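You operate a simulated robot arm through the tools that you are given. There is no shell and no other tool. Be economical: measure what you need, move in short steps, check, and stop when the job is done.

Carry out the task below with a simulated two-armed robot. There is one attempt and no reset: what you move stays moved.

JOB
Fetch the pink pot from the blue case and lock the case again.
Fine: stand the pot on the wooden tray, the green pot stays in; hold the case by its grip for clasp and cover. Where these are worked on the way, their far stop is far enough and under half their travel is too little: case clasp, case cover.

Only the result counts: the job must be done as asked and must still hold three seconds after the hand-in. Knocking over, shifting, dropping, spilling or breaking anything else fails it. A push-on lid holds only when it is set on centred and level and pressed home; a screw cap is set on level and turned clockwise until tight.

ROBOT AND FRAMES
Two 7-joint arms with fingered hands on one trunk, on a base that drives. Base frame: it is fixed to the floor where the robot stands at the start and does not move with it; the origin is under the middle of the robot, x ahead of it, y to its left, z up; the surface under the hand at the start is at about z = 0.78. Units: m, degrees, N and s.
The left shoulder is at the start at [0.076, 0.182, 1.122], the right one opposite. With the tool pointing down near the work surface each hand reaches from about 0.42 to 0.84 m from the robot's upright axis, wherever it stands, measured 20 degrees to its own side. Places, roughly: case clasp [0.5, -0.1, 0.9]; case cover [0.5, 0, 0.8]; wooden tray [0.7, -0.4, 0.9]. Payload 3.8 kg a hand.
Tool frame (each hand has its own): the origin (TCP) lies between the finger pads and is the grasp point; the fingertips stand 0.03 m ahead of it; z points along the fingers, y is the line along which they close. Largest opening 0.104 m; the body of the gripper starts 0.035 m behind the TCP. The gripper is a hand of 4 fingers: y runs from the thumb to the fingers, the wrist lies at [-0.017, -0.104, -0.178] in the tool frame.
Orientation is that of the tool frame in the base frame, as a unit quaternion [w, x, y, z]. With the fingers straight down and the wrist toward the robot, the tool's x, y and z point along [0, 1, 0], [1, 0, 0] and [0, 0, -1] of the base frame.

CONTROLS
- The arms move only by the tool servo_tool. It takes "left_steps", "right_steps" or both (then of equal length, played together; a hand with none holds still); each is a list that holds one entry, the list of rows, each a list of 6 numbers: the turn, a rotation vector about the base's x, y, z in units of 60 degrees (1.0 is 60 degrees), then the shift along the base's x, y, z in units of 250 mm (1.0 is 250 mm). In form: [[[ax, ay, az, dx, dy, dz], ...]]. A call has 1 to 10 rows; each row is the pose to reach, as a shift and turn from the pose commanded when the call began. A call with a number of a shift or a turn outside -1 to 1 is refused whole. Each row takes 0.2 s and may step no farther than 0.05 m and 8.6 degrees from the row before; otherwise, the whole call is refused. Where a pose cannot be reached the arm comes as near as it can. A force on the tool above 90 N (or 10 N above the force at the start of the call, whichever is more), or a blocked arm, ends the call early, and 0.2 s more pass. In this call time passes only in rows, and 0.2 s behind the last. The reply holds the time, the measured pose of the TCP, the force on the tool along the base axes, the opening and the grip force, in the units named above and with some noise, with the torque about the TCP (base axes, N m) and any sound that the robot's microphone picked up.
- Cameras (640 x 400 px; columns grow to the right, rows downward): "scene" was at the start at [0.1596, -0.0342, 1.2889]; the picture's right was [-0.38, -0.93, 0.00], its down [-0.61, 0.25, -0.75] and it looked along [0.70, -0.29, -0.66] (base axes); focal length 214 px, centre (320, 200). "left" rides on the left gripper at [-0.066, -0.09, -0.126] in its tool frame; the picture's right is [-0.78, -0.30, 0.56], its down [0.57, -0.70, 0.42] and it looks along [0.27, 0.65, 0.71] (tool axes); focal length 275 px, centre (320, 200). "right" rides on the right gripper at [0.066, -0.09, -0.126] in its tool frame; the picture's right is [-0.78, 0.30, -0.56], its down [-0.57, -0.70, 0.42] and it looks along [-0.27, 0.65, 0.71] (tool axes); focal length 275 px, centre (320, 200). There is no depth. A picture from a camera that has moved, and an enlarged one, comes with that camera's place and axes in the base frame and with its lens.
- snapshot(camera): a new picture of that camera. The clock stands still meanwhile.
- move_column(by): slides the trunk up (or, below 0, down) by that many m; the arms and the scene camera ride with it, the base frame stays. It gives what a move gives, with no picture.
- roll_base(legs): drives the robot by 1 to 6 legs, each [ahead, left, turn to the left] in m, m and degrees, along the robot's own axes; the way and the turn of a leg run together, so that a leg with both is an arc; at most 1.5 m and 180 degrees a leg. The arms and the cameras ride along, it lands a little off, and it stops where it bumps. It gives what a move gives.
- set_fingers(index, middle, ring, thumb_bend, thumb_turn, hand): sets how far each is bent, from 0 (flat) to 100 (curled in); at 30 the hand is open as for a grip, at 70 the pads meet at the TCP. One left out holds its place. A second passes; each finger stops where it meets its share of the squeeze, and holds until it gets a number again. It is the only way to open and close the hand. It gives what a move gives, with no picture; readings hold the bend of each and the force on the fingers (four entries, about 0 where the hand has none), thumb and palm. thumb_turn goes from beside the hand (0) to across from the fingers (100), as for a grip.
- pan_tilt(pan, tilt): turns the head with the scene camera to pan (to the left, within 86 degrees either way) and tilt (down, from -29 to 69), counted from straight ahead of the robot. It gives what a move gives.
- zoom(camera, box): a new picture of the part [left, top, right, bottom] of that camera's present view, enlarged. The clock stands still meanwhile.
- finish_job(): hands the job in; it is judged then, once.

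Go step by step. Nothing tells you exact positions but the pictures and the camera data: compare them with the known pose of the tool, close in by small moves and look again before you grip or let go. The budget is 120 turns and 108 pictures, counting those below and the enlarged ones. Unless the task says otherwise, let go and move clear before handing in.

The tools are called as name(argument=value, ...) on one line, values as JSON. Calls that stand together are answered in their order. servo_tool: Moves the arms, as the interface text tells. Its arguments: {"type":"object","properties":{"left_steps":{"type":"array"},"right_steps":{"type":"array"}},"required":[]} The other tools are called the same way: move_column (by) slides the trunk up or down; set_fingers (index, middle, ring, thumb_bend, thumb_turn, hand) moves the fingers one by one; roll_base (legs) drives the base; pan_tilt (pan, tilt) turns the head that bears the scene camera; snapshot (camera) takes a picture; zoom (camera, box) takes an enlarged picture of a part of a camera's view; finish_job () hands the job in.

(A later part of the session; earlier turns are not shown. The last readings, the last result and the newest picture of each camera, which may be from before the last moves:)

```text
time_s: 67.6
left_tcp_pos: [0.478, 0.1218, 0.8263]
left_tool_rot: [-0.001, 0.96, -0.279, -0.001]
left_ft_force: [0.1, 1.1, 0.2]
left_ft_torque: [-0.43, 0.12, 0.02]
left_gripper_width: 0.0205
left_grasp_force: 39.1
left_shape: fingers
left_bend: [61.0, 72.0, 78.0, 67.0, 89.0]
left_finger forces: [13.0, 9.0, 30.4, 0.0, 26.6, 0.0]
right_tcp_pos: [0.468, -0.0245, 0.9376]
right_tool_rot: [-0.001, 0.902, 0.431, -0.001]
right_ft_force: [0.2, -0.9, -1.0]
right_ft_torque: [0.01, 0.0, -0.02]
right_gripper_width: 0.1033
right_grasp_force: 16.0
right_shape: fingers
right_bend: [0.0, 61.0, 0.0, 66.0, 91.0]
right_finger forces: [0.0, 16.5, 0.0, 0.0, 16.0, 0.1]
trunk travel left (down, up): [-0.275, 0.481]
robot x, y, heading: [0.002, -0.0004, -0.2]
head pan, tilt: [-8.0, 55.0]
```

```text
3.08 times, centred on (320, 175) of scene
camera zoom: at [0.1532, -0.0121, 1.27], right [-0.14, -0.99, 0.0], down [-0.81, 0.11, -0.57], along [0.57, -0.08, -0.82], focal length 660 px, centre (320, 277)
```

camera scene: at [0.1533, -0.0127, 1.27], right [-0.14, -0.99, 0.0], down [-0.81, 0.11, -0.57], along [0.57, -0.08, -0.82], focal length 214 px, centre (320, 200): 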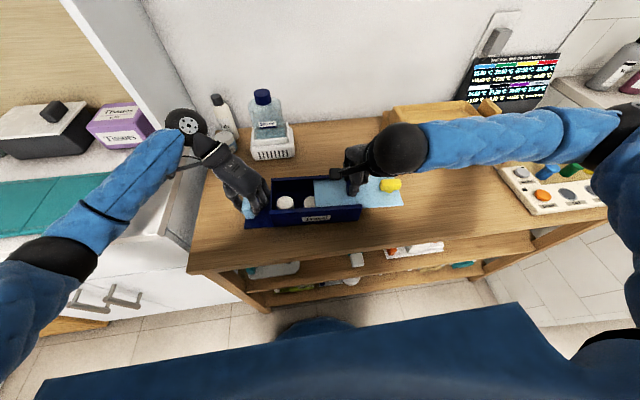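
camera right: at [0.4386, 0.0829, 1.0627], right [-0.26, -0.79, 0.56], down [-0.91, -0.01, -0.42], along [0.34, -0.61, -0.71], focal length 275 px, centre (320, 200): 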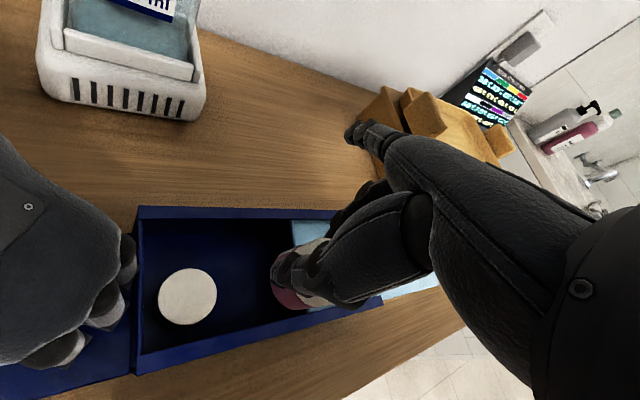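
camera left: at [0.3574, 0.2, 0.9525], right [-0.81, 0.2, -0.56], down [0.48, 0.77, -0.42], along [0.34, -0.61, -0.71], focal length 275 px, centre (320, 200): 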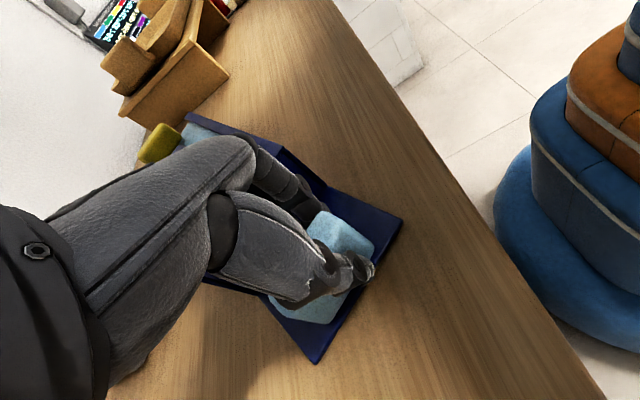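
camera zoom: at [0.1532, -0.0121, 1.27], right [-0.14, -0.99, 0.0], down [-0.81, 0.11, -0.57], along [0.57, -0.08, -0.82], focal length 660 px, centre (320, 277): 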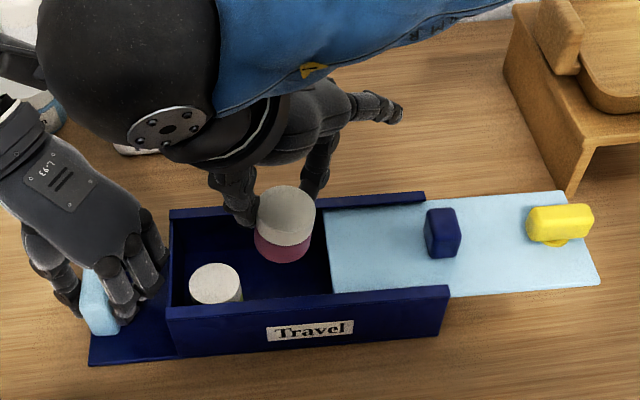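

The pink pot is clear. The tray centre is about [0.665, -0.455] with floor near z 0.865. I raise and carry the pot toward it.

servo_tool(right_steps=[[[0, 0, 0, 0, 0, 0.12], [0, 0, 0, 0, -0.04, 0.26], [0, 0, 0, 0.06, -0.14, 0.38], [0, 0, 0, 0.13, -0.26, 0.42], [0, 0, 0, 0.2, -0.38, 0.42], [0, 0, 0, 0.26, -0.5, 0.42], [0, 0, 0, 0.32, -0.62, 0.42], [0, 0, 0, 0.38, -0.74, 0.42], [0, 0, 0, 0.44, -0.86, 0.42], [0, 0, 0, 0.5, -0.98, 0.42]]])

servo_tool(right_steps=[[[0, 0, 0, 0.07, -0.13, 0], [0, 0, 0, 0.14, -0.26, 0], [0, 0, 0, 0.21, -0.39, 0], [0, 0, 0, 0.25, -0.52, 0], [0, 0, 0, 0.28, -0.62, 0]]])

pan_tilt(pan=-30, tilt=42)

snapshot(camera="scene")

snapshot(camera="right")

```text
time_s: 69.8
left_tcp_pos: [0.4773, 0.1197, 0.8262]
left_tool_rot: [-0.001, 0.96, -0.279, 0.0]
left_ft_force: [-0.7, -0.3, 0.3]
left_ft_torque: [-0.36, 0.09, -0.02]
left_gripper_width: 0.0207
left_grasp_force: 38.6
left_shape: fingers
left_bend: [61.0, 72.0, 78.0, 67.0, 89.0]
left_finger forces: [13.0, 9.4, 29.4, 0.1, 26.5, 0.0]
right_tcp_pos: [0.5932, -0.2705, 1.0427]
right_tool_rot: [-0.001, 0.902, 0.432, 0.0]
right_ft_force: [0.7, 0.1, -0.9]
right_ft_torque: [0.01, 0.0, 0.0]
right_gripper_width: 0.1029
right_grasp_force: 16.5
right_shape: fingers
right_bend: [0.0, 61.0, 0.0, 66.0, 91.0]
right_finger forces: [0.0, 16.2, 0.0, 0.0, 16.0, 0.0]
trunk travel left (down, up): [-0.275, 0.481]
robot x, y, heading: [-0.0005, -0.0029, -0.3]
head pan, tilt: [-8.0, 55.0]
```

```text
time_s: 71.0
left_tcp_pos: [0.4791, 0.1213, 0.8259]
left_tool_rot: [-0.001, 0.96, -0.279, -0.001]
left_ft_force: [-0.1, -0.1, -0.5]
left_ft_torque: [-0.33, 0.13, -0.08]
left_gripper_width: 0.0207
left_grasp_force: 38.7
left_shape: fingers
left_bend: [61.0, 72.0, 78.0, 67.0, 89.0]
left_finger forces: [13.1, 9.4, 29.1, 0.0, 26.4, 0.1]
right_tcp_pos: [0.6641, -0.4265, 1.0419]
right_tool_rot: [-0.001, 0.903, 0.431, 0.001]
right_ft_force: [-0.8, -0.7, -0.6]
right_ft_torque: [-0.03, -0.01, -0.06]
right_gripper_width: 0.1027
right_grasp_force: 15.6
right_shape: fingers
right_bend: [0.0, 61.0, 0.0, 66.0, 91.0]
right_finger forces: [0.0, 16.3, 0.0, 0.1, 16.0, 0.0]
trunk travel left (down, up): [-0.275, 0.481]
robot x, y, heading: [-0.0011, -0.0021, -0.1]
head pan, tilt: [-8.0, 55.0]
```

```text
time_s: 71.8
left_tcp_pos: [0.4781, 0.1207, 0.8271]
left_tool_rot: [-0.001, 0.96, -0.279, 0.0]
left_ft_force: [-1.5, 0.1, 0.2]
left_ft_torque: [-0.32, 0.12, -0.04]
left_gripper_width: 0.0209
left_grasp_force: 39.5
left_shape: fingers
left_bend: [61.0, 72.0, 78.0, 67.0, 89.0]
left_finger forces: [13.0, 9.3, 29.1, 0.0, 26.4, 0.1]
right_tcp_pos: [0.6634, -0.4269, 1.0428]
right_tool_rot: [-0.001, 0.902, 0.432, -0.001]
right_ft_force: [-0.7, -0.2, -0.5]
right_ft_torque: [0.0, -0.03, -0.01]
right_gripper_width: 0.1026
right_grasp_force: 16.4
right_shape: fingers
right_bend: [0.0, 61.0, 0.0, 66.0, 91.0]
right_finger forces: [0.1, 16.4, 0.0, 0.0, 15.9, 0.1]
trunk travel left (down, up): [-0.275, 0.481]
robot x, y, heading: [0.001, 0.0013, -0.2]
head pan, tilt: [-30.0, 42.0]
```

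```text
34 pictures are left
camera scene: at [0.1543, -0.0441, 1.2877], right [-0.5, -0.87, 0.0], down [-0.58, 0.33, -0.74], along [0.64, -0.37, -0.67], focal length 214 px, centre (320, 200)
```

scene: 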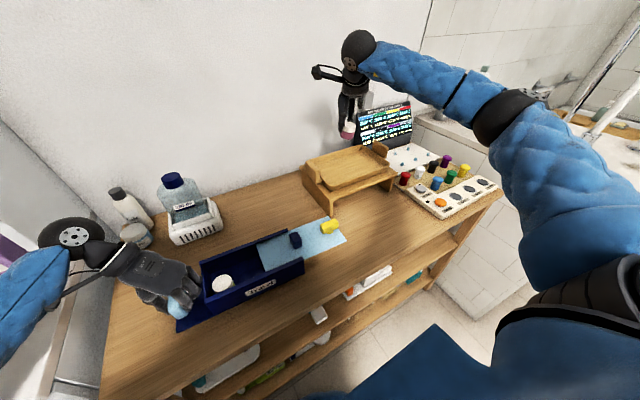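

```text
33 pictures are left
camera right: at [0.635, -0.3186, 1.1677], right [-0.26, -0.79, 0.56], down [-0.91, 0.0, -0.42], along [0.34, -0.61, -0.71], focal length 275 px, centre (320, 200)
```

right: 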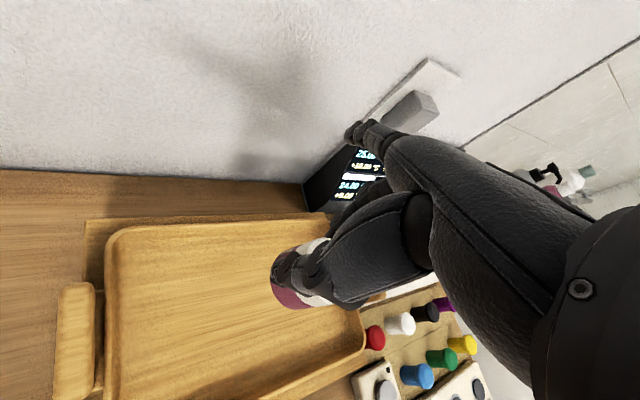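

The pot hangs over the middle of the tray (tray about x 0.57–0.73, y −0.33 to −0.56). I lower it most of the way.

servo_tool(right_steps=[[[0, 0, 0, 0, -0.01, -0.1], [0, 0, 0, 0, -0.02, -0.2], [0, 0, 0, 0, -0.03, -0.3], [0, 0, 0, 0, -0.03, -0.4]]])

zoom(camera="scene", box=[280, 80, 440, 220])

snapshot(camera="right")

```text
time_s: 72.8
left_tcp_pos: [0.4786, 0.1215, 0.8265]
left_tool_rot: [-0.001, 0.96, -0.279, -0.001]
left_ft_force: [0.0, -0.4, -0.1]
left_ft_torque: [-0.36, 0.08, -0.1]
left_gripper_width: 0.0208
left_grasp_force: 39.4
left_shape: fingers
left_bend: [61.0, 72.0, 78.0, 67.0, 89.0]
left_finger forces: [13.1, 9.5, 29.7, 0.1, 26.4, 0.0]
right_tcp_pos: [0.6633, -0.4312, 0.9415]
right_tool_rot: [-0.002, 0.902, 0.431, 0.001]
right_ft_force: [-0.2, 0.0, -1.0]
right_ft_torque: [0.03, 0.01, -0.01]
right_gripper_width: 0.1028
right_grasp_force: 15.5
right_shape: fingers
right_bend: [0.0, 61.0, 0.0, 66.0, 91.0]
right_finger forces: [0.1, 16.3, 0.0, 0.1, 15.9, 0.0]
trunk travel left (down, up): [-0.275, 0.481]
robot x, y, heading: [-0.0005, 0.002, -0.2]
head pan, tilt: [-30.0, 42.0]
```

```text
2.86 times, centred on (360, 150) of scene
camera zoom: at [0.1544, -0.0442, 1.2877], right [-0.5, -0.87, 0.0], down [-0.58, 0.34, -0.74], along [0.64, -0.37, -0.67], focal length 613 px, centre (206, 343)
```

zoom: 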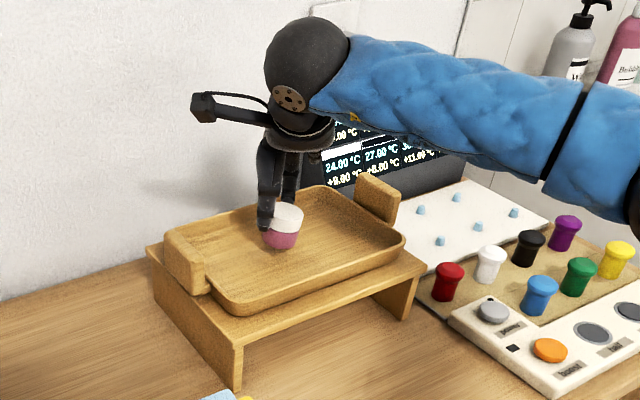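

```text
31 pictures are left
camera right: at [0.6346, -0.3251, 1.0674], right [-0.26, -0.79, 0.56], down [-0.91, 0.0, -0.42], along [0.34, -0.61, -0.71], focal length 275 px, centre (320, 200)
```

right: 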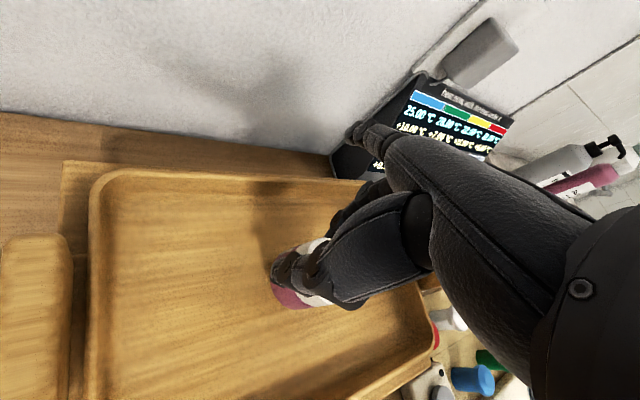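

Pot hangs upright just above the tray. I lower in small steps until contact.

servo_tool(right_steps=[[[0, 0, 0, 0, 0, -0.03], [0, 0, 0, 0, 0, -0.06], [0, 0, 0, 0, 0, -0.09]]])

servo_tool(right_steps=[[[0, 0, 0, 0, 0, -0.012], [0, 0, 0, 0, 0, -0.024]]])

zoom(camera="scene", box=[310, 110, 390, 180])

```text
time_s: 73.6
left_tcp_pos: [0.4781, 0.1213, 0.8259]
left_tool_rot: [-0.001, 0.96, -0.279, 0.0]
left_ft_force: [-1.2, -1.0, -1.5]
left_ft_torque: [-0.16, 0.17, -0.02]
left_gripper_width: 0.0204
left_grasp_force: 37.3
left_shape: fingers
left_bend: [61.0, 72.0, 78.0, 67.0, 89.0]
left_finger forces: [13.2, 9.2, 25.9, 0.1, 26.5, 0.0]
right_tcp_pos: [0.6649, -0.4316, 0.9225]
right_tool_rot: [0.001, 0.902, 0.431, 0.003]
right_ft_force: [1.2, 1.3, 7.3]
right_ft_torque: [-0.1, -0.05, 0.05]
right_gripper_width: 0.1029
right_grasp_force: 18.6
right_shape: fingers
right_bend: [0.0, 61.0, 0.0, 66.0, 91.0]
right_finger forces: [0.0, 17.5, 0.0, 0.0, 17.7, 0.0]
trunk travel left (down, up): [-0.275, 0.481]
robot x, y, heading: [0.0011, -0.0019, -0.2]
head pan, tilt: [-30.0, 42.0]
```

```text
time_s: 74.2
left_tcp_pos: [0.4763, 0.1208, 0.8276]
left_tool_rot: [-0.001, 0.96, -0.279, 0.001]
left_ft_force: [0.4, -0.7, -0.8]
left_ft_torque: [-0.11, 0.12, -0.01]
left_gripper_width: 0.0205
left_grasp_force: 35.4
left_shape: fingers
left_bend: [61.0, 72.0, 78.0, 67.0, 89.0]
left_finger forces: [13.2, 9.5, 21.6, 0.0, 27.1, 0.0]
right_tcp_pos: [0.6637, -0.4296, 0.9187]
right_tool_rot: [0.002, 0.902, 0.431, 0.004]
right_ft_force: [3.5, 1.5, 23.2]
right_ft_torque: [-0.11, -0.1, 0.06]
right_gripper_width: 0.1027
right_grasp_force: 20.2
right_shape: fingers
right_bend: [0.0, 60.0, 0.0, 67.0, 91.0]
right_finger forces: [0.1, 21.1, 0.0, 0.1, 19.3, 0.0]
trunk travel left (down, up): [-0.275, 0.481]
robot x, y, heading: [0.0007, -0.0002, 0.2]
head pan, tilt: [-30.0, 42.0]
```

```text
5.71 times, centred on (350, 145) of scene
camera zoom: at [0.1522, -0.0425, 1.2883], right [-0.5, -0.87, 0.0], down [-0.58, 0.33, -0.74], along [0.64, -0.37, -0.67], focal length 1226 px, centre (149, 514)
```

zoom: 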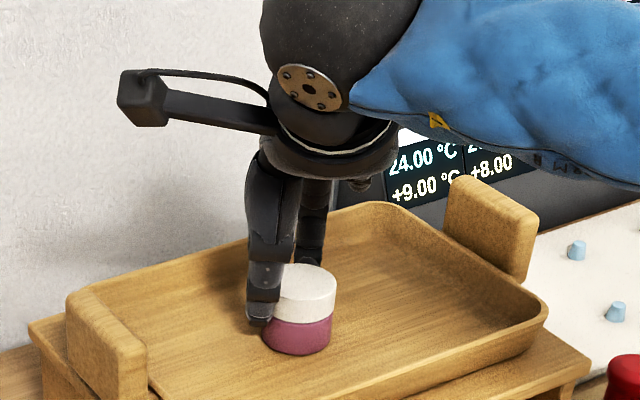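

The pot stands on the tray floor. I ease off the pressure and open gently.

servo_tool(right_steps=[[[0, 0, 0, 0, 0, 0.016]]])

set_fingers(hand="right", middle=45, thumb_bend=45)

zoom(camera="scene", box=[310, 110, 390, 180])

```text
time_s: 74.6
left_tcp_pos: [0.477, 0.1219, 0.8269]
left_tool_rot: [-0.001, 0.96, -0.279, 0.0]
left_ft_force: [0.6, -0.4, -0.8]
left_ft_torque: [-0.19, 0.13, -0.02]
left_gripper_width: 0.0205
left_grasp_force: 37.0
left_shape: fingers
left_bend: [61.0, 72.0, 78.0, 67.0, 89.0]
left_finger forces: [12.9, 9.3, 24.2, 0.0, 26.9, 0.1]
right_tcp_pos: [0.6633, -0.4296, 0.9196]
right_tool_rot: [0.0, 0.902, 0.432, 0.001]
right_ft_force: [5.6, 0.7, 16.9]
right_ft_torque: [-0.13, -0.09, 0.09]
right_gripper_width: 0.1022
right_grasp_force: 19.8
right_shape: fingers
right_bend: [0.0, 60.0, 0.0, 67.0, 91.0]
right_finger forces: [0.0, 20.8, 0.0, 0.1, 18.9, 0.1]
trunk travel left (down, up): [-0.275, 0.481]
robot x, y, heading: [0.0013, 0.0, -0.0]
head pan, tilt: [-30.0, 42.0]
```

```text
time_s: 75.6
left_tcp_pos: [0.4784, 0.1204, 0.8265]
left_tool_rot: [-0.001, 0.96, -0.278, -0.001]
left_ft_force: [-0.9, -0.3, 0.4]
left_ft_torque: [-0.42, 0.12, -0.03]
left_gripper_width: 0.0206
left_grasp_force: 38.6
left_shape: fingers
left_bend: [61.0, 72.0, 78.0, 67.0, 89.0]
left_finger forces: [13.4, 10.0, 27.0, 0.0, 26.4, 0.0]
right_tcp_pos: [0.664, -0.4318, 0.9178]
right_tool_rot: [-0.001, 0.902, 0.431, 0.0]
right_ft_force: [-0.4, -0.4, -0.2]
right_ft_torque: [-0.03, 0.01, 0.0]
right_gripper_width: 0.1256
right_grasp_force: 0.0
right_shape: fingers
right_bend: [0.0, 45.0, 0.0, 45.0, 97.0]
right_finger forces: [0.1, 0.0, 0.0, 0.0, 0.1, 0.1]
trunk travel left (down, up): [-0.275, 0.481]
robot x, y, heading: [-0.0005, -0.0019, 0.0]
head pan, tilt: [-30.0, 42.0]
```

```text
5.71 times, centred on (350, 145) of scene
camera zoom: at [0.1542, -0.0441, 1.2877], right [-0.5, -0.87, 0.0], down [-0.58, 0.34, -0.74], along [0.64, -0.37, -0.67], focal length 1226 px, centre (149, 514)
```

zoom: 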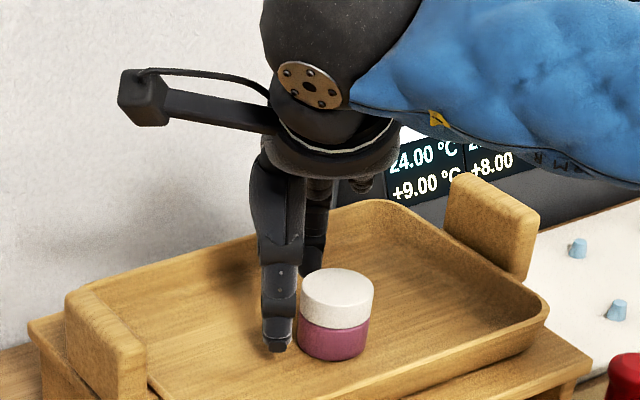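

The pink pot stands upright on the tray. I lift clear and return toward the knob at about [0.458, -0.149].

servo_tool(right_steps=[[[0, 0, 0, 0, 0, 0.12], [0, 0, 0, 0, 0, 0.28], [0, 0, 0.04, -0.04, 0.06, 0.42], [0, 0, 0.16, -0.16, 0.18, 0.42], [0, 0, 0.28, -0.28, 0.3, 0.42], [0, 0, 0.4, -0.4, 0.44, 0.42], [0, 0, 0.52, -0.5, 0.58, 0.42], [0, 0, 0.6, -0.6, 0.74, 0.42], [0, 0, 0.65, -0.7, 0.9, 0.42], [0, 0, 0.65, -0.79, 1.0, 0.36]]])

set_fingers(hand="right", index=40, middle=40, ring=40, thumb_bend=40)

servo_tool(right_steps=[[[0, 0, 0, -0.02, 0.07, -0.1], [0, 0, 0, -0.03, 0.14, -0.2]]])

snapshot(camera="scene")

snapshot(camera="right")

```text
time_s: 77.8
left_tcp_pos: [0.4784, 0.1203, 0.8264]
left_tool_rot: [-0.001, 0.96, -0.279, -0.001]
left_ft_force: [1.2, -1.0, -0.6]
left_ft_torque: [-0.37, 0.11, -0.07]
left_gripper_width: 0.0205
left_grasp_force: 39.0
left_shape: fingers
left_bend: [61.0, 72.0, 78.0, 67.0, 89.0]
left_finger forces: [13.4, 9.9, 27.5, 0.1, 26.6, 0.0]
right_tcp_pos: [0.4625, -0.1838, 1.0083]
right_tool_rot: [0.0, 0.707, 0.707, 0.0]
right_ft_force: [-0.1, -0.2, -0.6]
right_ft_torque: [0.03, -0.03, 0.03]
right_gripper_width: 0.1255
right_grasp_force: 0.1
right_shape: fingers
right_bend: [0.0, 45.0, 0.0, 45.0, 97.0]
right_finger forces: [0.0, 0.0, 0.1, 0.0, 0.1, 0.0]
trunk travel left (down, up): [-0.275, 0.481]
robot x, y, heading: [-0.0001, 0.0031, 0.1]
head pan, tilt: [-30.0, 42.0]
```

```text
time_s: 78.8
left_tcp_pos: [0.4777, 0.1203, 0.8275]
left_tool_rot: [-0.001, 0.96, -0.279, -0.002]
left_ft_force: [0.2, -0.6, 0.4]
left_ft_torque: [-0.33, 0.03, -0.06]
left_gripper_width: 0.0205
left_grasp_force: 38.9
left_shape: fingers
left_bend: [61.0, 72.0, 78.0, 67.0, 89.0]
left_finger forces: [13.2, 9.9, 27.4, 0.0, 26.6, 0.0]
right_tcp_pos: [0.4644, -0.1847, 1.0089]
right_tool_rot: [-0.002, 0.706, 0.708, 0.0]
right_ft_force: [-0.7, 0.2, -0.6]
right_ft_torque: [-0.01, 0.03, -0.01]
right_gripper_width: 0.0796
right_grasp_force: 0.1
right_shape: fingers
right_bend: [40.0, 40.0, 40.0, 40.0, 97.0]
right_finger forces: [0.0, 0.1, 0.0, 0.0, 0.1, 0.1]
trunk travel left (down, up): [-0.275, 0.481]
robot x, y, heading: [0.0009, -0.0023, -0.1]
head pan, tilt: [-30.0, 42.0]
```

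```text
time_s: 79.4
left_tcp_pos: [0.4777, 0.1215, 0.8276]
left_tool_rot: [-0.001, 0.96, -0.279, -0.001]
left_ft_force: [-0.6, 0.0, -1.6]
left_ft_torque: [-0.39, 0.09, -0.08]
left_gripper_width: 0.0202
left_grasp_force: 38.9
left_shape: fingers
left_bend: [61.0, 72.0, 78.0, 67.0, 89.0]
left_finger forces: [13.2, 9.9, 27.8, 0.0, 26.6, 0.0]
right_tcp_pos: [0.4572, -0.1489, 0.9584]
right_tool_rot: [0.0, 0.707, 0.708, -0.001]
right_ft_force: [-0.2, 0.2, -1.1]
right_ft_torque: [-0.02, -0.01, 0.0]
right_gripper_width: 0.0796
right_grasp_force: 0.1
right_shape: fingers
right_bend: [40.0, 40.0, 40.0, 40.0, 97.0]
right_finger forces: [0.0, 0.1, 0.0, 0.0, 0.0, 0.0]
trunk travel left (down, up): [-0.275, 0.481]
robot x, y, heading: [0.0003, 0.0018, -0.1]
head pan, tilt: [-30.0, 42.0]
```

```text
28 pictures are left
camera scene: at [0.1543, -0.0439, 1.2877], right [-0.5, -0.87, 0.0], down [-0.58, 0.34, -0.74], along [0.64, -0.37, -0.67], focal length 214 px, centre (320, 200)
```

scene: 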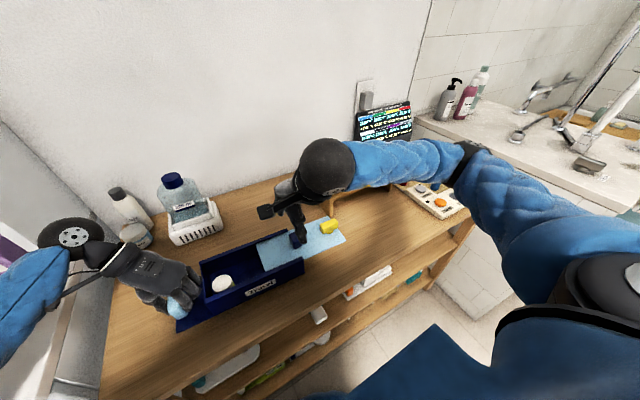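

```text
27 pictures are left
camera right: at [0.3664, -0.084, 1.0835], right [0.3, -0.78, 0.56], down [-0.7, -0.57, -0.42], along [0.65, -0.26, -0.71], focal length 275 px, centre (320, 200)
```

right: 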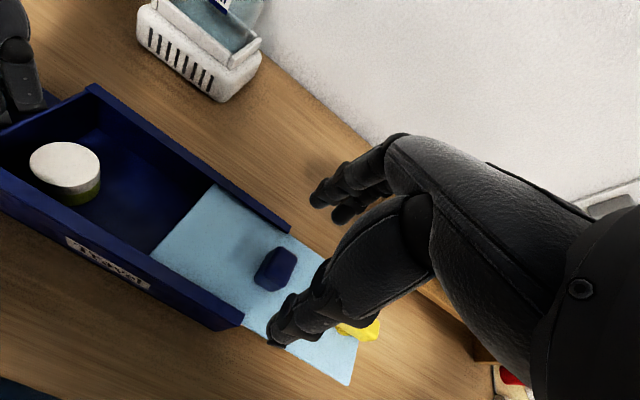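

The green pot remains in. I lower around the knob and grip it.

servo_tool(right_steps=[[[0, 0, 0, 0.03, 0.006, -0.14], [0, 0, 0, 0.032, 0.006, -0.285]]])

set_fingers(hand="right", index=75, middle=75, ring=75, thumb_bend=75)

servo_tool(right_steps=[[[0, 0, 0, 0.004, 0.07, 0], [0, 0, 0, 0.007, 0.14, 0], [0, 0, 0, 0.01, 0.21, 0], [0, 0, 0, 0.013, 0.28, 0], [0, 0, 0, 0.016, 0.35, 0]]])

snapshot(camera="right")

```text
time_s: 80.0
left_tcp_pos: [0.4787, 0.1202, 0.826]
left_tool_rot: [-0.002, 0.96, -0.28, -0.001]
left_ft_force: [-0.2, -0.6, -0.8]
left_ft_torque: [-0.39, 0.11, -0.1]
left_gripper_width: 0.0206
left_grasp_force: 39.4
left_shape: fingers
left_bend: [61.0, 72.0, 78.0, 67.0, 89.0]
left_finger forces: [13.2, 10.0, 28.0, 0.1, 26.6, 0.0]
right_tcp_pos: [0.4649, -0.146, 0.8883]
right_tool_rot: [-0.001, 0.706, 0.708, 0.001]
right_ft_force: [-0.2, -0.4, 0.1]
right_ft_torque: [0.01, -0.02, 0.0]
right_gripper_width: 0.0797
right_grasp_force: 0.0
right_shape: fingers
right_bend: [40.0, 40.0, 40.0, 40.0, 97.0]
right_finger forces: [0.1, 0.0, 0.0, 0.1, 0.1, 0.2]
trunk travel left (down, up): [-0.275, 0.481]
robot x, y, heading: [0.0009, 0.0015, 0.2]
head pan, tilt: [-30.0, 42.0]
```

```text
time_s: 81.0
left_tcp_pos: [0.4784, 0.1209, 0.8277]
left_tool_rot: [0.0, 0.96, -0.279, 0.0]
left_ft_force: [-2.7, -4.1, 0.7]
left_ft_torque: [-0.51, -0.18, -0.72]
left_gripper_width: 0.0206
left_grasp_force: 44.3
left_shape: fingers
left_bend: [61.0, 72.0, 78.0, 67.0, 89.0]
left_finger forces: [10.2, 11.1, 41.9, 0.1, 25.3, 0.0]
right_tcp_pos: [0.4642, -0.1452, 0.888]
right_tool_rot: [-0.001, 0.707, 0.707, 0.0]
right_ft_force: [3.1, 3.7, -1.5]
right_ft_torque: [0.06, -0.04, -0.04]
right_gripper_width: 0.0
right_grasp_force: 3.4
right_shape: fingers
right_bend: [75.0, 61.0, 75.0, 71.0, 95.0]
right_finger forces: [0.0, 5.8, 0.0, 0.0, 0.0, 0.0]
trunk travel left (down, up): [-0.275, 0.481]
robot x, y, heading: [0.0015, -0.0018, 0.1]
head pan, tilt: [-30.0, 42.0]
```

```text
time_s: 82.2
left_tcp_pos: [0.4782, 0.1212, 0.8264]
left_tool_rot: [-0.002, 0.96, -0.279, -0.001]
left_ft_force: [0.1, 1.5, 0.2]
left_ft_torque: [-0.48, 0.19, -0.05]
left_gripper_width: 0.0206
left_grasp_force: 43.9
left_shape: fingers
left_bend: [62.0, 72.0, 78.0, 66.0, 89.0]
left_finger forces: [9.3, 8.8, 44.9, 0.0, 25.4, 0.1]
right_tcp_pos: [0.4703, -0.0575, 0.8872]
right_tool_rot: [-0.001, 0.707, 0.707, -0.001]
right_ft_force: [0.0, 0.1, -0.2]
right_ft_torque: [0.0, 0.02, 0.01]
right_gripper_width: 0.0002
right_grasp_force: 0.0
right_shape: fingers
right_bend: [75.0, 67.0, 75.0, 71.0, 96.0]
right_finger forces: [0.1, 0.0, 0.0, 0.0, 0.0, 0.0]
trunk travel left (down, up): [-0.275, 0.481]
robot x, y, heading: [0.0008, 0.0025, -0.1]
head pan, tilt: [-30.0, 42.0]
```

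```text
26 pictures are left
camera right: at [0.3792, 0.0072, 1.0119], right [0.3, -0.78, 0.56], down [-0.7, -0.57, -0.42], along [0.65, -0.26, -0.71], focal length 275 px, centre (320, 200)
```

right: 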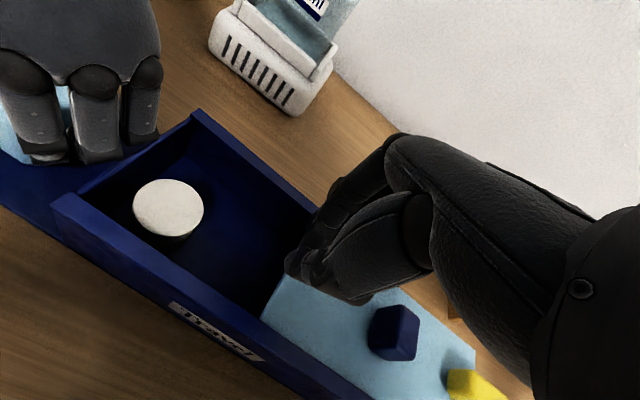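

The fingers slipped off the knob (the thumb sits about 8 mm to the index side), so the knob should be that much left of the hand centre. I rise, go back to y ≈ −0.156 and check.

servo_tool(right_steps=[[[0, 0, 0, 0, 0, 0.14], [0, 0, 0, 0, -0.1, 0.24], [0, 0, 0, -0.01, -0.22, 0.24], [0, 0, 0, -0.015, -0.33, 0.24], [0, 0, 0, -0.02, -0.385, 0.24]]])

set_fingers(hand="right", index=40, middle=40, ring=40, thumb_bend=40)

zoom(camera="right", box=[180, 180, 380, 380])

```text
time_s: 83.4
left_tcp_pos: [0.4784, 0.1208, 0.8278]
left_tool_rot: [-0.001, 0.96, -0.279, -0.001]
left_ft_force: [-0.8, 0.1, 0.9]
left_ft_torque: [-0.51, 0.13, -0.12]
left_gripper_width: 0.021
left_grasp_force: 43.2
left_shape: fingers
left_bend: [62.0, 72.0, 78.0, 66.0, 89.0]
left_finger forces: [9.9, 9.2, 42.2, 0.0, 25.2, 0.0]
right_tcp_pos: [0.4637, -0.1552, 0.9463]
right_tool_rot: [-0.001, 0.706, 0.708, 0.0]
right_ft_force: [-0.2, 0.1, 0.5]
right_ft_torque: [0.01, 0.0, -0.01]
right_gripper_width: 0.0
right_grasp_force: 0.0
right_shape: fingers
right_bend: [75.0, 67.0, 75.0, 71.0, 96.0]
right_finger forces: [0.0, 0.0, 0.0, 0.1, 0.1, 0.0]
trunk travel left (down, up): [-0.275, 0.481]
robot x, y, heading: [-0.0007, -0.0006, 0.0]
head pan, tilt: [-30.0, 42.0]
```

```text
time_s: 84.4
left_tcp_pos: [0.4764, 0.121, 0.8258]
left_tool_rot: [-0.001, 0.96, -0.279, 0.0]
left_ft_force: [0.3, 0.6, -0.2]
left_ft_torque: [-0.46, 0.07, -0.2]
left_gripper_width: 0.0207
left_grasp_force: 44.0
left_shape: fingers
left_bend: [62.0, 72.0, 78.0, 66.0, 89.0]
left_finger forces: [9.9, 9.3, 42.5, 0.0, 25.1, 0.1]
right_tcp_pos: [0.4641, -0.1555, 0.9461]
right_tool_rot: [-0.001, 0.706, 0.708, -0.001]
right_ft_force: [0.3, 0.8, -0.8]
right_ft_torque: [0.0, 0.01, 0.01]
right_gripper_width: 0.0789
right_grasp_force: 0.1
right_shape: fingers
right_bend: [40.0, 40.0, 40.0, 40.0, 97.0]
right_finger forces: [0.0, 0.0, 0.1, 0.1, 0.0, 0.1]
trunk travel left (down, up): [-0.275, 0.481]
robot x, y, heading: [0.0016, 0.0013, -0.3]
head pan, tilt: [-30.0, 42.0]
```

```text
2.00 times, centred on (280, 280) of right
camera zoom: at [0.3737, -0.0901, 1.0716], right [0.3, -0.78, 0.56], down [-0.7, -0.57, -0.42], along [0.65, -0.26, -0.71], focal length 551 px, centre (400, 40)
```

zoom: 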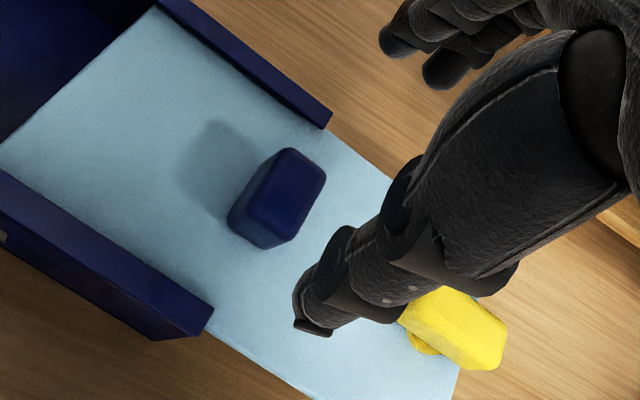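

Knob now measures [0.458, -0.144]. I lower with the hand centre 7 mm to its right, as in the first good grip, and close.

servo_tool(right_steps=[[[0, 0, 0, -0.02, 0.016, -0.12], [0, 0, 0, -0.02, 0.016, -0.246]]])

set_fingers(hand="right", index=75, middle=75, ring=75, thumb_bend=75)

zoom(camera="right", box=[180, 180, 380, 380])

```text
time_s: 85.0
left_tcp_pos: [0.4789, 0.1205, 0.8284]
left_tool_rot: [-0.002, 0.96, -0.279, -0.001]
left_ft_force: [-1.3, -0.7, 0.8]
left_ft_torque: [-0.5, 0.09, -0.14]
left_gripper_width: 0.0206
left_grasp_force: 43.3
left_shape: fingers
left_bend: [62.0, 72.0, 78.0, 66.0, 89.0]
left_finger forces: [9.8, 9.4, 42.4, 0.1, 25.1, 0.1]
right_tcp_pos: [0.4597, -0.1504, 0.8842]
right_tool_rot: [-0.001, 0.706, 0.708, 0.001]
right_ft_force: [-0.9, -0.9, 0.1]
right_ft_torque: [0.02, -0.02, 0.0]
right_gripper_width: 0.0791
right_grasp_force: 0.1
right_shape: fingers
right_bend: [40.0, 40.0, 40.0, 40.0, 97.0]
right_finger forces: [0.0, 0.0, 0.0, 0.0, 0.1, 0.0]
trunk travel left (down, up): [-0.275, 0.481]
robot x, y, heading: [-0.0015, 0.0014, -0.2]
head pan, tilt: [-30.0, 42.0]
```

```text
time_s: 86.0
left_tcp_pos: [0.4782, 0.1204, 0.8264]
left_tool_rot: [-0.001, 0.96, -0.278, 0.0]
left_ft_force: [-3.0, 0.3, 0.8]
left_ft_torque: [-0.64, -0.2, -0.85]
left_gripper_width: 0.0205
left_grasp_force: 48.3
left_shape: fingers
left_bend: [62.0, 72.0, 78.0, 66.0, 89.0]
left_finger forces: [8.8, 10.1, 52.4, 0.0, 25.4, 0.1]
right_tcp_pos: [0.4574, -0.1508, 0.8846]
right_tool_rot: [-0.001, 0.707, 0.708, -0.001]
right_ft_force: [2.4, -0.2, -1.1]
right_ft_torque: [0.02, 0.03, 0.08]
right_gripper_width: 0.0307
right_grasp_force: 14.2
right_shape: fingers
right_bend: [60.0, 62.0, 75.0, 60.0, 97.0]
right_finger forces: [8.2, 8.4, 0.0, 0.0, 13.2, 0.1]
trunk travel left (down, up): [-0.275, 0.481]
robot x, y, heading: [0.0003, -0.0059, 0.1]
head pan, tilt: [-30.0, 42.0]
```

```text
2.00 times, centred on (280, 280) of right
camera zoom: at [0.3685, -0.0854, 1.0094], right [0.3, -0.78, 0.56], down [-0.7, -0.57, -0.42], along [0.65, -0.26, -0.71], focal length 551 px, centre (400, 40)
```

zoom: 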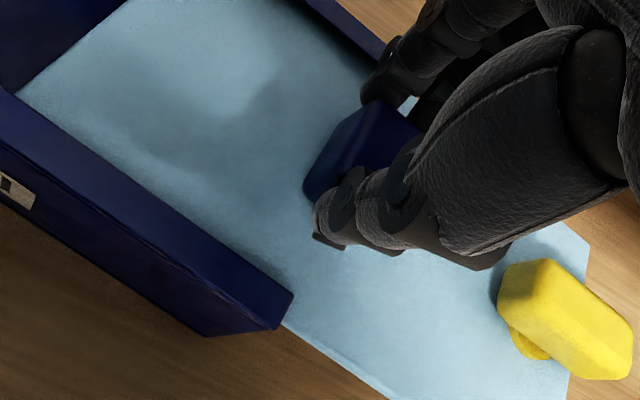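

Solid grip on the knob. I push the cover closed along the case axis.

servo_tool(right_steps=[[[0, 0, 0, 0.006, 0.08, 0], [0, 0, 0, 0.012, 0.16, 0], [0, 0, 0, 0.018, 0.24, 0], [0, 0, 0, 0.024, 0.32, 0], [0, 0, 0, 0.03, 0.4, 0]]])

servo_tool(right_steps=[[[0, 0, 0, 0.002, 0.024, 0], [0, 0, 0, 0.004, 0.048, 0], [0, 0, 0, 0.005, 0.07, 0]]])

snapshot(camera="right")

```text
time_s: 87.2
left_tcp_pos: [0.4786, 0.1209, 0.8281]
left_tool_rot: [-0.001, 0.96, -0.279, -0.001]
left_ft_force: [-4.5, 0.8, 3.5]
left_ft_torque: [-0.67, -0.28, -0.84]
left_gripper_width: 0.0206
left_grasp_force: 48.4
left_shape: fingers
left_bend: [62.0, 72.0, 78.0, 66.0, 90.0]
left_finger forces: [8.6, 9.2, 53.4, 0.1, 25.2, 0.0]
right_tcp_pos: [0.4677, -0.0491, 0.8839]
right_tool_rot: [0.0, 0.707, 0.707, 0.0]
right_ft_force: [4.0, -2.1, -2.4]
right_ft_torque: [-0.01, -0.02, 0.02]
right_gripper_width: 0.0305
right_grasp_force: 15.5
right_shape: fingers
right_bend: [60.0, 62.0, 75.0, 61.0, 96.0]
right_finger forces: [9.3, 8.3, 0.0, 0.0, 12.6, 0.0]
trunk travel left (down, up): [-0.275, 0.481]
robot x, y, heading: [0.0049, -0.0006, -0.1]
head pan, tilt: [-30.0, 42.0]
```

```text
time_s: 88.0
left_tcp_pos: [0.4783, 0.1219, 0.8269]
left_tool_rot: [0.0, 0.96, -0.279, 0.0]
left_ft_force: [-5.4, 1.9, 5.2]
left_ft_torque: [-0.9, -0.25, -0.84]
left_gripper_width: 0.0205
left_grasp_force: 50.1
left_shape: fingers
left_bend: [62.0, 72.0, 78.0, 66.0, 90.0]
left_finger forces: [8.7, 10.0, 57.4, 0.0, 24.9, 0.0]
right_tcp_pos: [0.4691, -0.0316, 0.886]
right_tool_rot: [-0.001, 0.706, 0.708, -0.001]
right_ft_force: [5.7, -2.0, -6.5]
right_ft_torque: [-0.05, -0.07, 0.04]
right_gripper_width: 0.0307
right_grasp_force: 14.8
right_shape: fingers
right_bend: [60.0, 62.0, 75.0, 61.0, 96.0]
right_finger forces: [9.6, 8.2, 0.1, 0.1, 12.3, 0.1]
trunk travel left (down, up): [-0.275, 0.481]
robot x, y, heading: [-0.0002, 0.0001, -0.2]
head pan, tilt: [-30.0, 42.0]
```

```text
23 pictures are left
camera right: at [0.3793, 0.0325, 1.0106], right [0.3, -0.78, 0.56], down [-0.7, -0.57, -0.42], along [0.65, -0.26, -0.71], focal length 275 px, centre (320, 200)
```

right: 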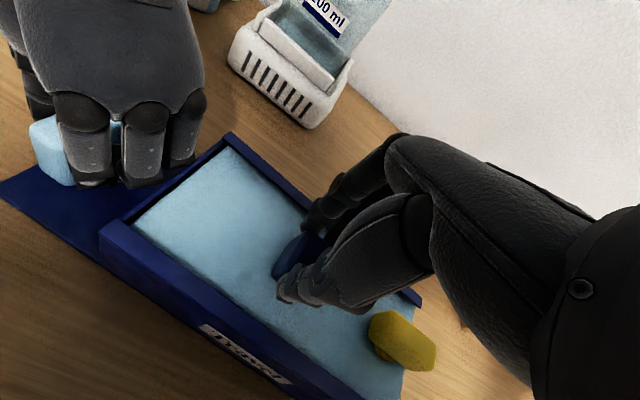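

Nearly closed; I press on until the stop shows.

servo_tool(right_steps=[[[0, 0, 0, 0.001, 0.02, -0.004], [0, 0, 0, 0.002, 0.04, -0.004], [0, 0, 0, 0.003, 0.06, -0.004]]])

snapshot(camera="right")

```text
time_s: 88.8
left_tcp_pos: [0.4781, 0.1223, 0.8272]
left_tool_rot: [-0.002, 0.961, -0.278, 0.0]
left_ft_force: [-2.7, 13.6, 1.6]
left_ft_torque: [-0.84, -0.2, -0.59]
left_gripper_width: 0.0206
left_grasp_force: 50.4
left_shape: fingers
left_bend: [63.0, 72.0, 77.0, 65.0, 90.0]
left_finger forces: [6.6, 7.1, 61.0, 0.0, 26.5, 0.0]
right_tcp_pos: [0.4699, -0.0183, 0.8846]
right_tool_rot: [0.0, 0.706, 0.708, 0.0]
right_ft_force: [3.1, -12.6, 0.9]
right_ft_torque: [-0.33, -0.11, 0.09]
right_gripper_width: 0.0189
right_grasp_force: 12.8
right_shape: fingers
right_bend: [68.0, 61.0, 75.0, 62.0, 99.0]
right_finger forces: [2.8, 12.3, 0.1, 0.0, 10.2, 0.0]
trunk travel left (down, up): [-0.275, 0.481]
robot x, y, heading: [-0.0006, 0.002, 0.2]
head pan, tilt: [-30.0, 42.0]
```

```text
22 pictures are left
camera right: at [0.3784, 0.0471, 1.01], right [0.3, -0.78, 0.56], down [-0.7, -0.57, -0.42], along [0.65, -0.26, -0.71], focal length 275 px, centre (320, 200)
```

right: 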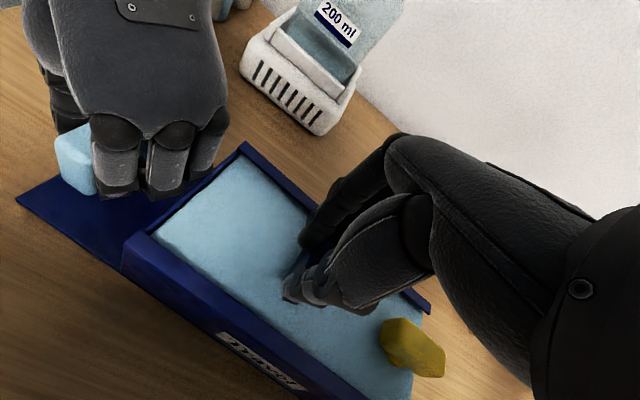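

The cover is fully home (12 N at the stop). I release, rise and look at the clasp.

set_fingers(hand="right", index=40, middle=40, ring=40, thumb_bend=40)

servo_tool(right_steps=[[[0, 0, 0, 0, 0, 0.14], [0, 0, 0, 0, -0.06, 0.25], [0, 0, 0, 0, -0.2, 0.25], [0, 0, 0, 0, -0.34, 0.25], [0, 0, 0, 0, -0.42, 0.25]]])

pan_tilt(pan=-8, tilt=55)

zoom(camera="scene", box=[220, 110, 420, 240])

snapshot(camera="right")

```text
time_s: 89.8
left_tcp_pos: [0.4778, 0.1213, 0.8276]
left_tool_rot: [-0.001, 0.96, -0.279, 0.001]
left_ft_force: [0.7, -0.2, -1.0]
left_ft_torque: [-0.29, 0.1, 0.12]
left_gripper_width: 0.0206
left_grasp_force: 36.2
left_shape: fingers
left_bend: [62.0, 73.0, 77.0, 66.0, 89.0]
left_finger forces: [13.9, 10.3, 22.4, 0.0, 25.0, 0.0]
right_tcp_pos: [0.4684, -0.0175, 0.8823]
right_tool_rot: [-0.001, 0.707, 0.707, -0.001]
right_ft_force: [0.1, -0.6, 0.2]
right_ft_torque: [0.01, 0.03, -0.02]
right_gripper_width: 0.0789
right_grasp_force: 0.0
right_shape: fingers
right_bend: [40.0, 40.0, 40.0, 40.0, 97.0]
right_finger forces: [0.0, 0.0, 0.0, 0.0, 0.1, 0.0]
trunk travel left (down, up): [-0.275, 0.481]
robot x, y, heading: [-0.0024, 0.003, -0.2]
head pan, tilt: [-30.0, 42.0]
```

```text
time_s: 91.0
left_tcp_pos: [0.4797, 0.1211, 0.8265]
left_tool_rot: [-0.001, 0.96, -0.279, 0.0]
left_ft_force: [0.4, 0.5, -0.2]
left_ft_torque: [-0.28, 0.14, 0.07]
left_gripper_width: 0.0207
left_grasp_force: 36.0
left_shape: fingers
left_bend: [62.0, 73.0, 77.0, 66.0, 89.0]
left_finger forces: [13.6, 10.2, 23.9, 0.1, 25.1, 0.0]
right_tcp_pos: [0.4709, -0.123, 0.9464]
right_tool_rot: [-0.001, 0.707, 0.707, 0.0]
right_ft_force: [-0.2, -0.5, -0.6]
right_ft_torque: [0.02, -0.02, 0.01]
right_gripper_width: 0.0792
right_grasp_force: 0.1
right_shape: fingers
right_bend: [40.0, 40.0, 40.0, 40.0, 97.0]
right_finger forces: [0.0, 0.0, 0.0, 0.0, 0.0, 0.1]
trunk travel left (down, up): [-0.275, 0.481]
robot x, y, heading: [0.001, 0.0013, -0.0]
head pan, tilt: [-30.0, 42.0]
```

```text
time_s: 91.9
left_tcp_pos: [0.4782, 0.1195, 0.8261]
left_tool_rot: [-0.001, 0.96, -0.279, 0.0]
left_ft_force: [0.0, -0.3, -1.2]
left_ft_torque: [-0.33, 0.15, 0.04]
left_gripper_width: 0.0206
left_grasp_force: 36.2
left_shape: fingers
left_bend: [62.0, 73.0, 77.0, 66.0, 89.0]
left_finger forces: [13.6, 10.0, 24.2, 0.0, 25.2, 0.0]
right_tcp_pos: [0.4699, -0.1232, 0.9465]
right_tool_rot: [-0.001, 0.706, 0.708, -0.001]
right_ft_force: [0.3, 0.9, -0.2]
right_ft_torque: [0.0, 0.01, -0.02]
right_gripper_width: 0.0791
right_grasp_force: 0.1
right_shape: fingers
right_bend: [40.0, 40.0, 40.0, 40.0, 97.0]
right_finger forces: [0.0, 0.0, 0.0, 0.0, 0.0, 0.0]
trunk travel left (down, up): [-0.275, 0.481]
robot x, y, heading: [-0.0016, 0.0013, -0.2]
head pan, tilt: [-8.0, 55.0]
```

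```text
3.08 times, centred on (320, 175) of scene
camera zoom: at [0.1533, -0.0123, 1.27], right [-0.14, -0.99, 0.0], down [-0.81, 0.12, -0.57], along [0.57, -0.08, -0.82], focal length 660 px, centre (320, 277)
```

zoom: 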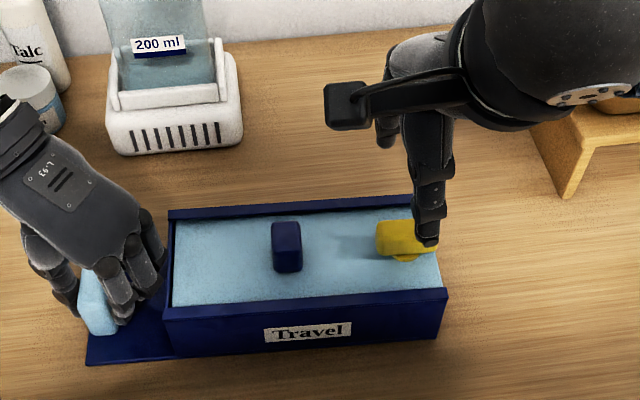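

```text
20 pictures are left
camera right: at [0.3796, -0.0578, 1.0725], right [0.3, -0.78, 0.56], down [-0.7, -0.57, -0.42], along [0.65, -0.26, -0.71], focal length 275 px, centre (320, 200)
```

right: 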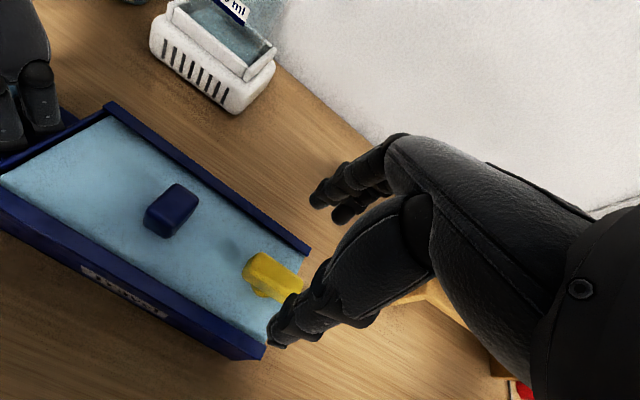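

The bar lies along y at about [0.468, -0.12]. I lower, pinch it across and turn it clockwise.

servo_tool(right_steps=[[[0, 0, 0, -0.008, 0.0, -0.12], [0, 0, 0, -0.008, 0.0, -0.234]]])

set_fingers(hand="right", index=75, middle=75, ring=75, thumb_bend=75)

servo_tool(right_steps=[[[0, 0, -0.1, 0, 0, 0], [0, 0, -0.2, 0, 0, 0], [0, 0, -0.3, 0, 0, 0], [0, 0, -0.4, 0, 0, 0]]])

zoom(camera="scene", box=[260, 130, 420, 230])

```text
time_s: 92.5
left_tcp_pos: [0.4789, 0.1201, 0.8267]
left_tool_rot: [0.0, 0.96, -0.279, -0.001]
left_ft_force: [0.6, 0.0, -1.0]
left_ft_torque: [-0.29, 0.08, 0.02]
left_gripper_width: 0.0207
left_grasp_force: 36.5
left_shape: fingers
left_bend: [62.0, 73.0, 77.0, 66.0, 89.0]
left_finger forces: [13.5, 10.0, 24.3, 0.1, 25.1, 0.1]
right_tcp_pos: [0.4666, -0.1229, 0.8892]
right_tool_rot: [-0.001, 0.706, 0.708, 0.0]
right_ft_force: [-0.1, -0.5, -0.5]
right_ft_torque: [-0.01, 0.0, 0.01]
right_gripper_width: 0.0789
right_grasp_force: 0.0
right_shape: fingers
right_bend: [40.0, 40.0, 40.0, 40.0, 97.0]
right_finger forces: [0.0, 0.0, 0.1, 0.0, 0.1, 0.0]
trunk travel left (down, up): [-0.275, 0.481]
robot x, y, heading: [0.0015, 0.0026, 0.1]
head pan, tilt: [-8.0, 55.0]
```

```text
time_s: 93.5
left_tcp_pos: [0.4786, 0.121, 0.8268]
left_tool_rot: [-0.001, 0.96, -0.279, -0.001]
left_ft_force: [-2.9, 5.0, 1.8]
left_ft_torque: [-0.87, -0.22, -0.75]
left_gripper_width: 0.0208
left_grasp_force: 48.9
left_shape: fingers
left_bend: [62.0, 72.0, 77.0, 66.0, 90.0]
left_finger forces: [9.5, 9.5, 52.9, 0.0, 24.7, 0.0]
right_tcp_pos: [0.4679, -0.1248, 0.8887]
right_tool_rot: [0.0, 0.706, 0.708, -0.001]
right_ft_force: [3.1, -4.1, -1.7]
right_ft_torque: [-0.04, 0.11, 0.04]
right_gripper_width: 0.0187
right_grasp_force: 18.4
right_shape: fingers
right_bend: [62.0, 72.0, 74.0, 64.0, 94.0]
right_finger forces: [9.7, 6.8, 3.5, 0.1, 15.9, 0.1]
trunk travel left (down, up): [-0.275, 0.481]
robot x, y, heading: [0.0013, -0.001, -0.2]
head pan, tilt: [-8.0, 55.0]
```

```text
time_s: 94.5
left_tcp_pos: [0.4785, 0.1217, 0.8271]
left_tool_rot: [-0.002, 0.96, -0.279, 0.0]
left_ft_force: [-2.3, 14.9, 2.2]
left_ft_torque: [-0.93, -0.27, -0.68]
left_gripper_width: 0.0207
left_grasp_force: 49.7
left_shape: fingers
left_bend: [63.0, 72.0, 77.0, 66.0, 90.0]
left_finger forces: [8.4, 7.3, 57.4, 0.0, 26.4, 0.0]
right_tcp_pos: [0.4675, -0.1237, 0.8885]
right_tool_rot: [0.001, 0.839, 0.544, -0.001]
right_ft_force: [1.2, -15.6, 0.5]
right_ft_torque: [-0.26, 0.12, 0.08]
right_gripper_width: 0.019
right_grasp_force: 19.6
right_shape: fingers
right_bend: [62.0, 72.0, 74.0, 65.0, 95.0]
right_finger forces: [10.3, 8.3, 6.7, 0.0, 14.4, 0.0]
trunk travel left (down, up): [-0.275, 0.481]
robot x, y, heading: [0.0003, -0.0014, -0.1]
head pan, tilt: [-8.0, 55.0]
```

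```text
4.00 times, centred on (340, 180) of scene
camera zoom: at [0.1533, -0.0123, 1.27], right [-0.14, -0.99, 0.0], down [-0.81, 0.11, -0.57], along [0.57, -0.08, -0.82], focal length 858 px, centre (240, 280)
```

zoom: 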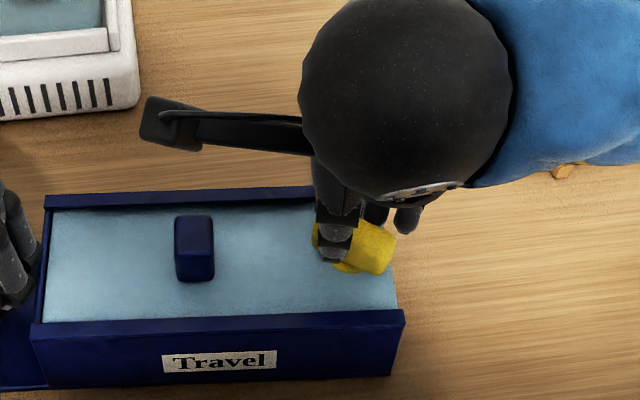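

It follows clockwise. I continue.

servo_tool(right_steps=[[[0, 0, -0.1, 0, -0.01, 0], [0, 0, -0.2, 0, -0.015, 0], [0, 0, -0.3, 0, -0.015, 0], [0, 0, -0.4, 0, -0.015, 0], [0, 0, -0.5, 0, -0.015, 0]]])

zoom(camera="scene", box=[260, 130, 420, 230])

```text
time_s: 95.7
left_tcp_pos: [0.4793, 0.1204, 0.8268]
left_tool_rot: [-0.001, 0.96, -0.278, 0.0]
left_ft_force: [0.3, 12.3, 0.2]
left_ft_torque: [-0.79, 0.0, -0.04]
left_gripper_width: 0.021
left_grasp_force: 45.4
left_shape: fingers
left_bend: [63.0, 72.0, 77.0, 66.0, 89.0]
left_finger forces: [9.0, 6.9, 47.9, 0.0, 26.2, 0.0]
right_tcp_pos: [0.4674, -0.1274, 0.8891]
right_tool_rot: [0.001, 0.951, 0.309, 0.001]
right_ft_force: [-0.7, -12.3, 0.4]
right_ft_torque: [-0.16, 0.08, 0.09]
right_gripper_width: 0.0189
right_grasp_force: 19.4
right_shape: fingers
right_bend: [62.0, 72.0, 74.0, 65.0, 95.0]
right_finger forces: [11.0, 8.6, 5.5, 0.0, 14.1, 0.1]
trunk travel left (down, up): [-0.275, 0.481]
robot x, y, heading: [-0.0005, -0.0, -0.1]
head pan, tilt: [-8.0, 55.0]
```

```text
4.00 times, centred on (340, 180) of scene
camera zoom: at [0.1534, -0.0122, 1.27], right [-0.14, -0.99, 0.0], down [-0.81, 0.11, -0.57], along [0.57, -0.08, -0.82], focal length 858 px, centre (240, 280)
```

zoom: 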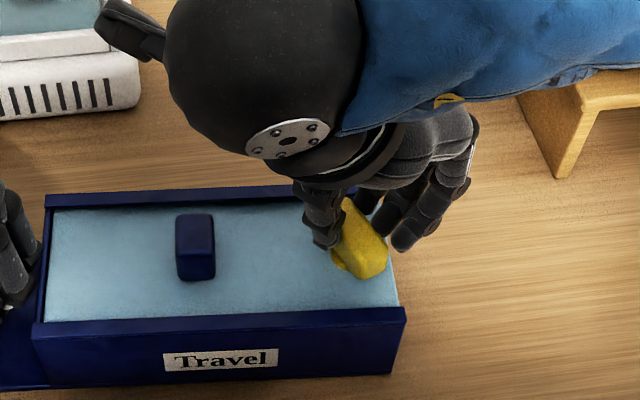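

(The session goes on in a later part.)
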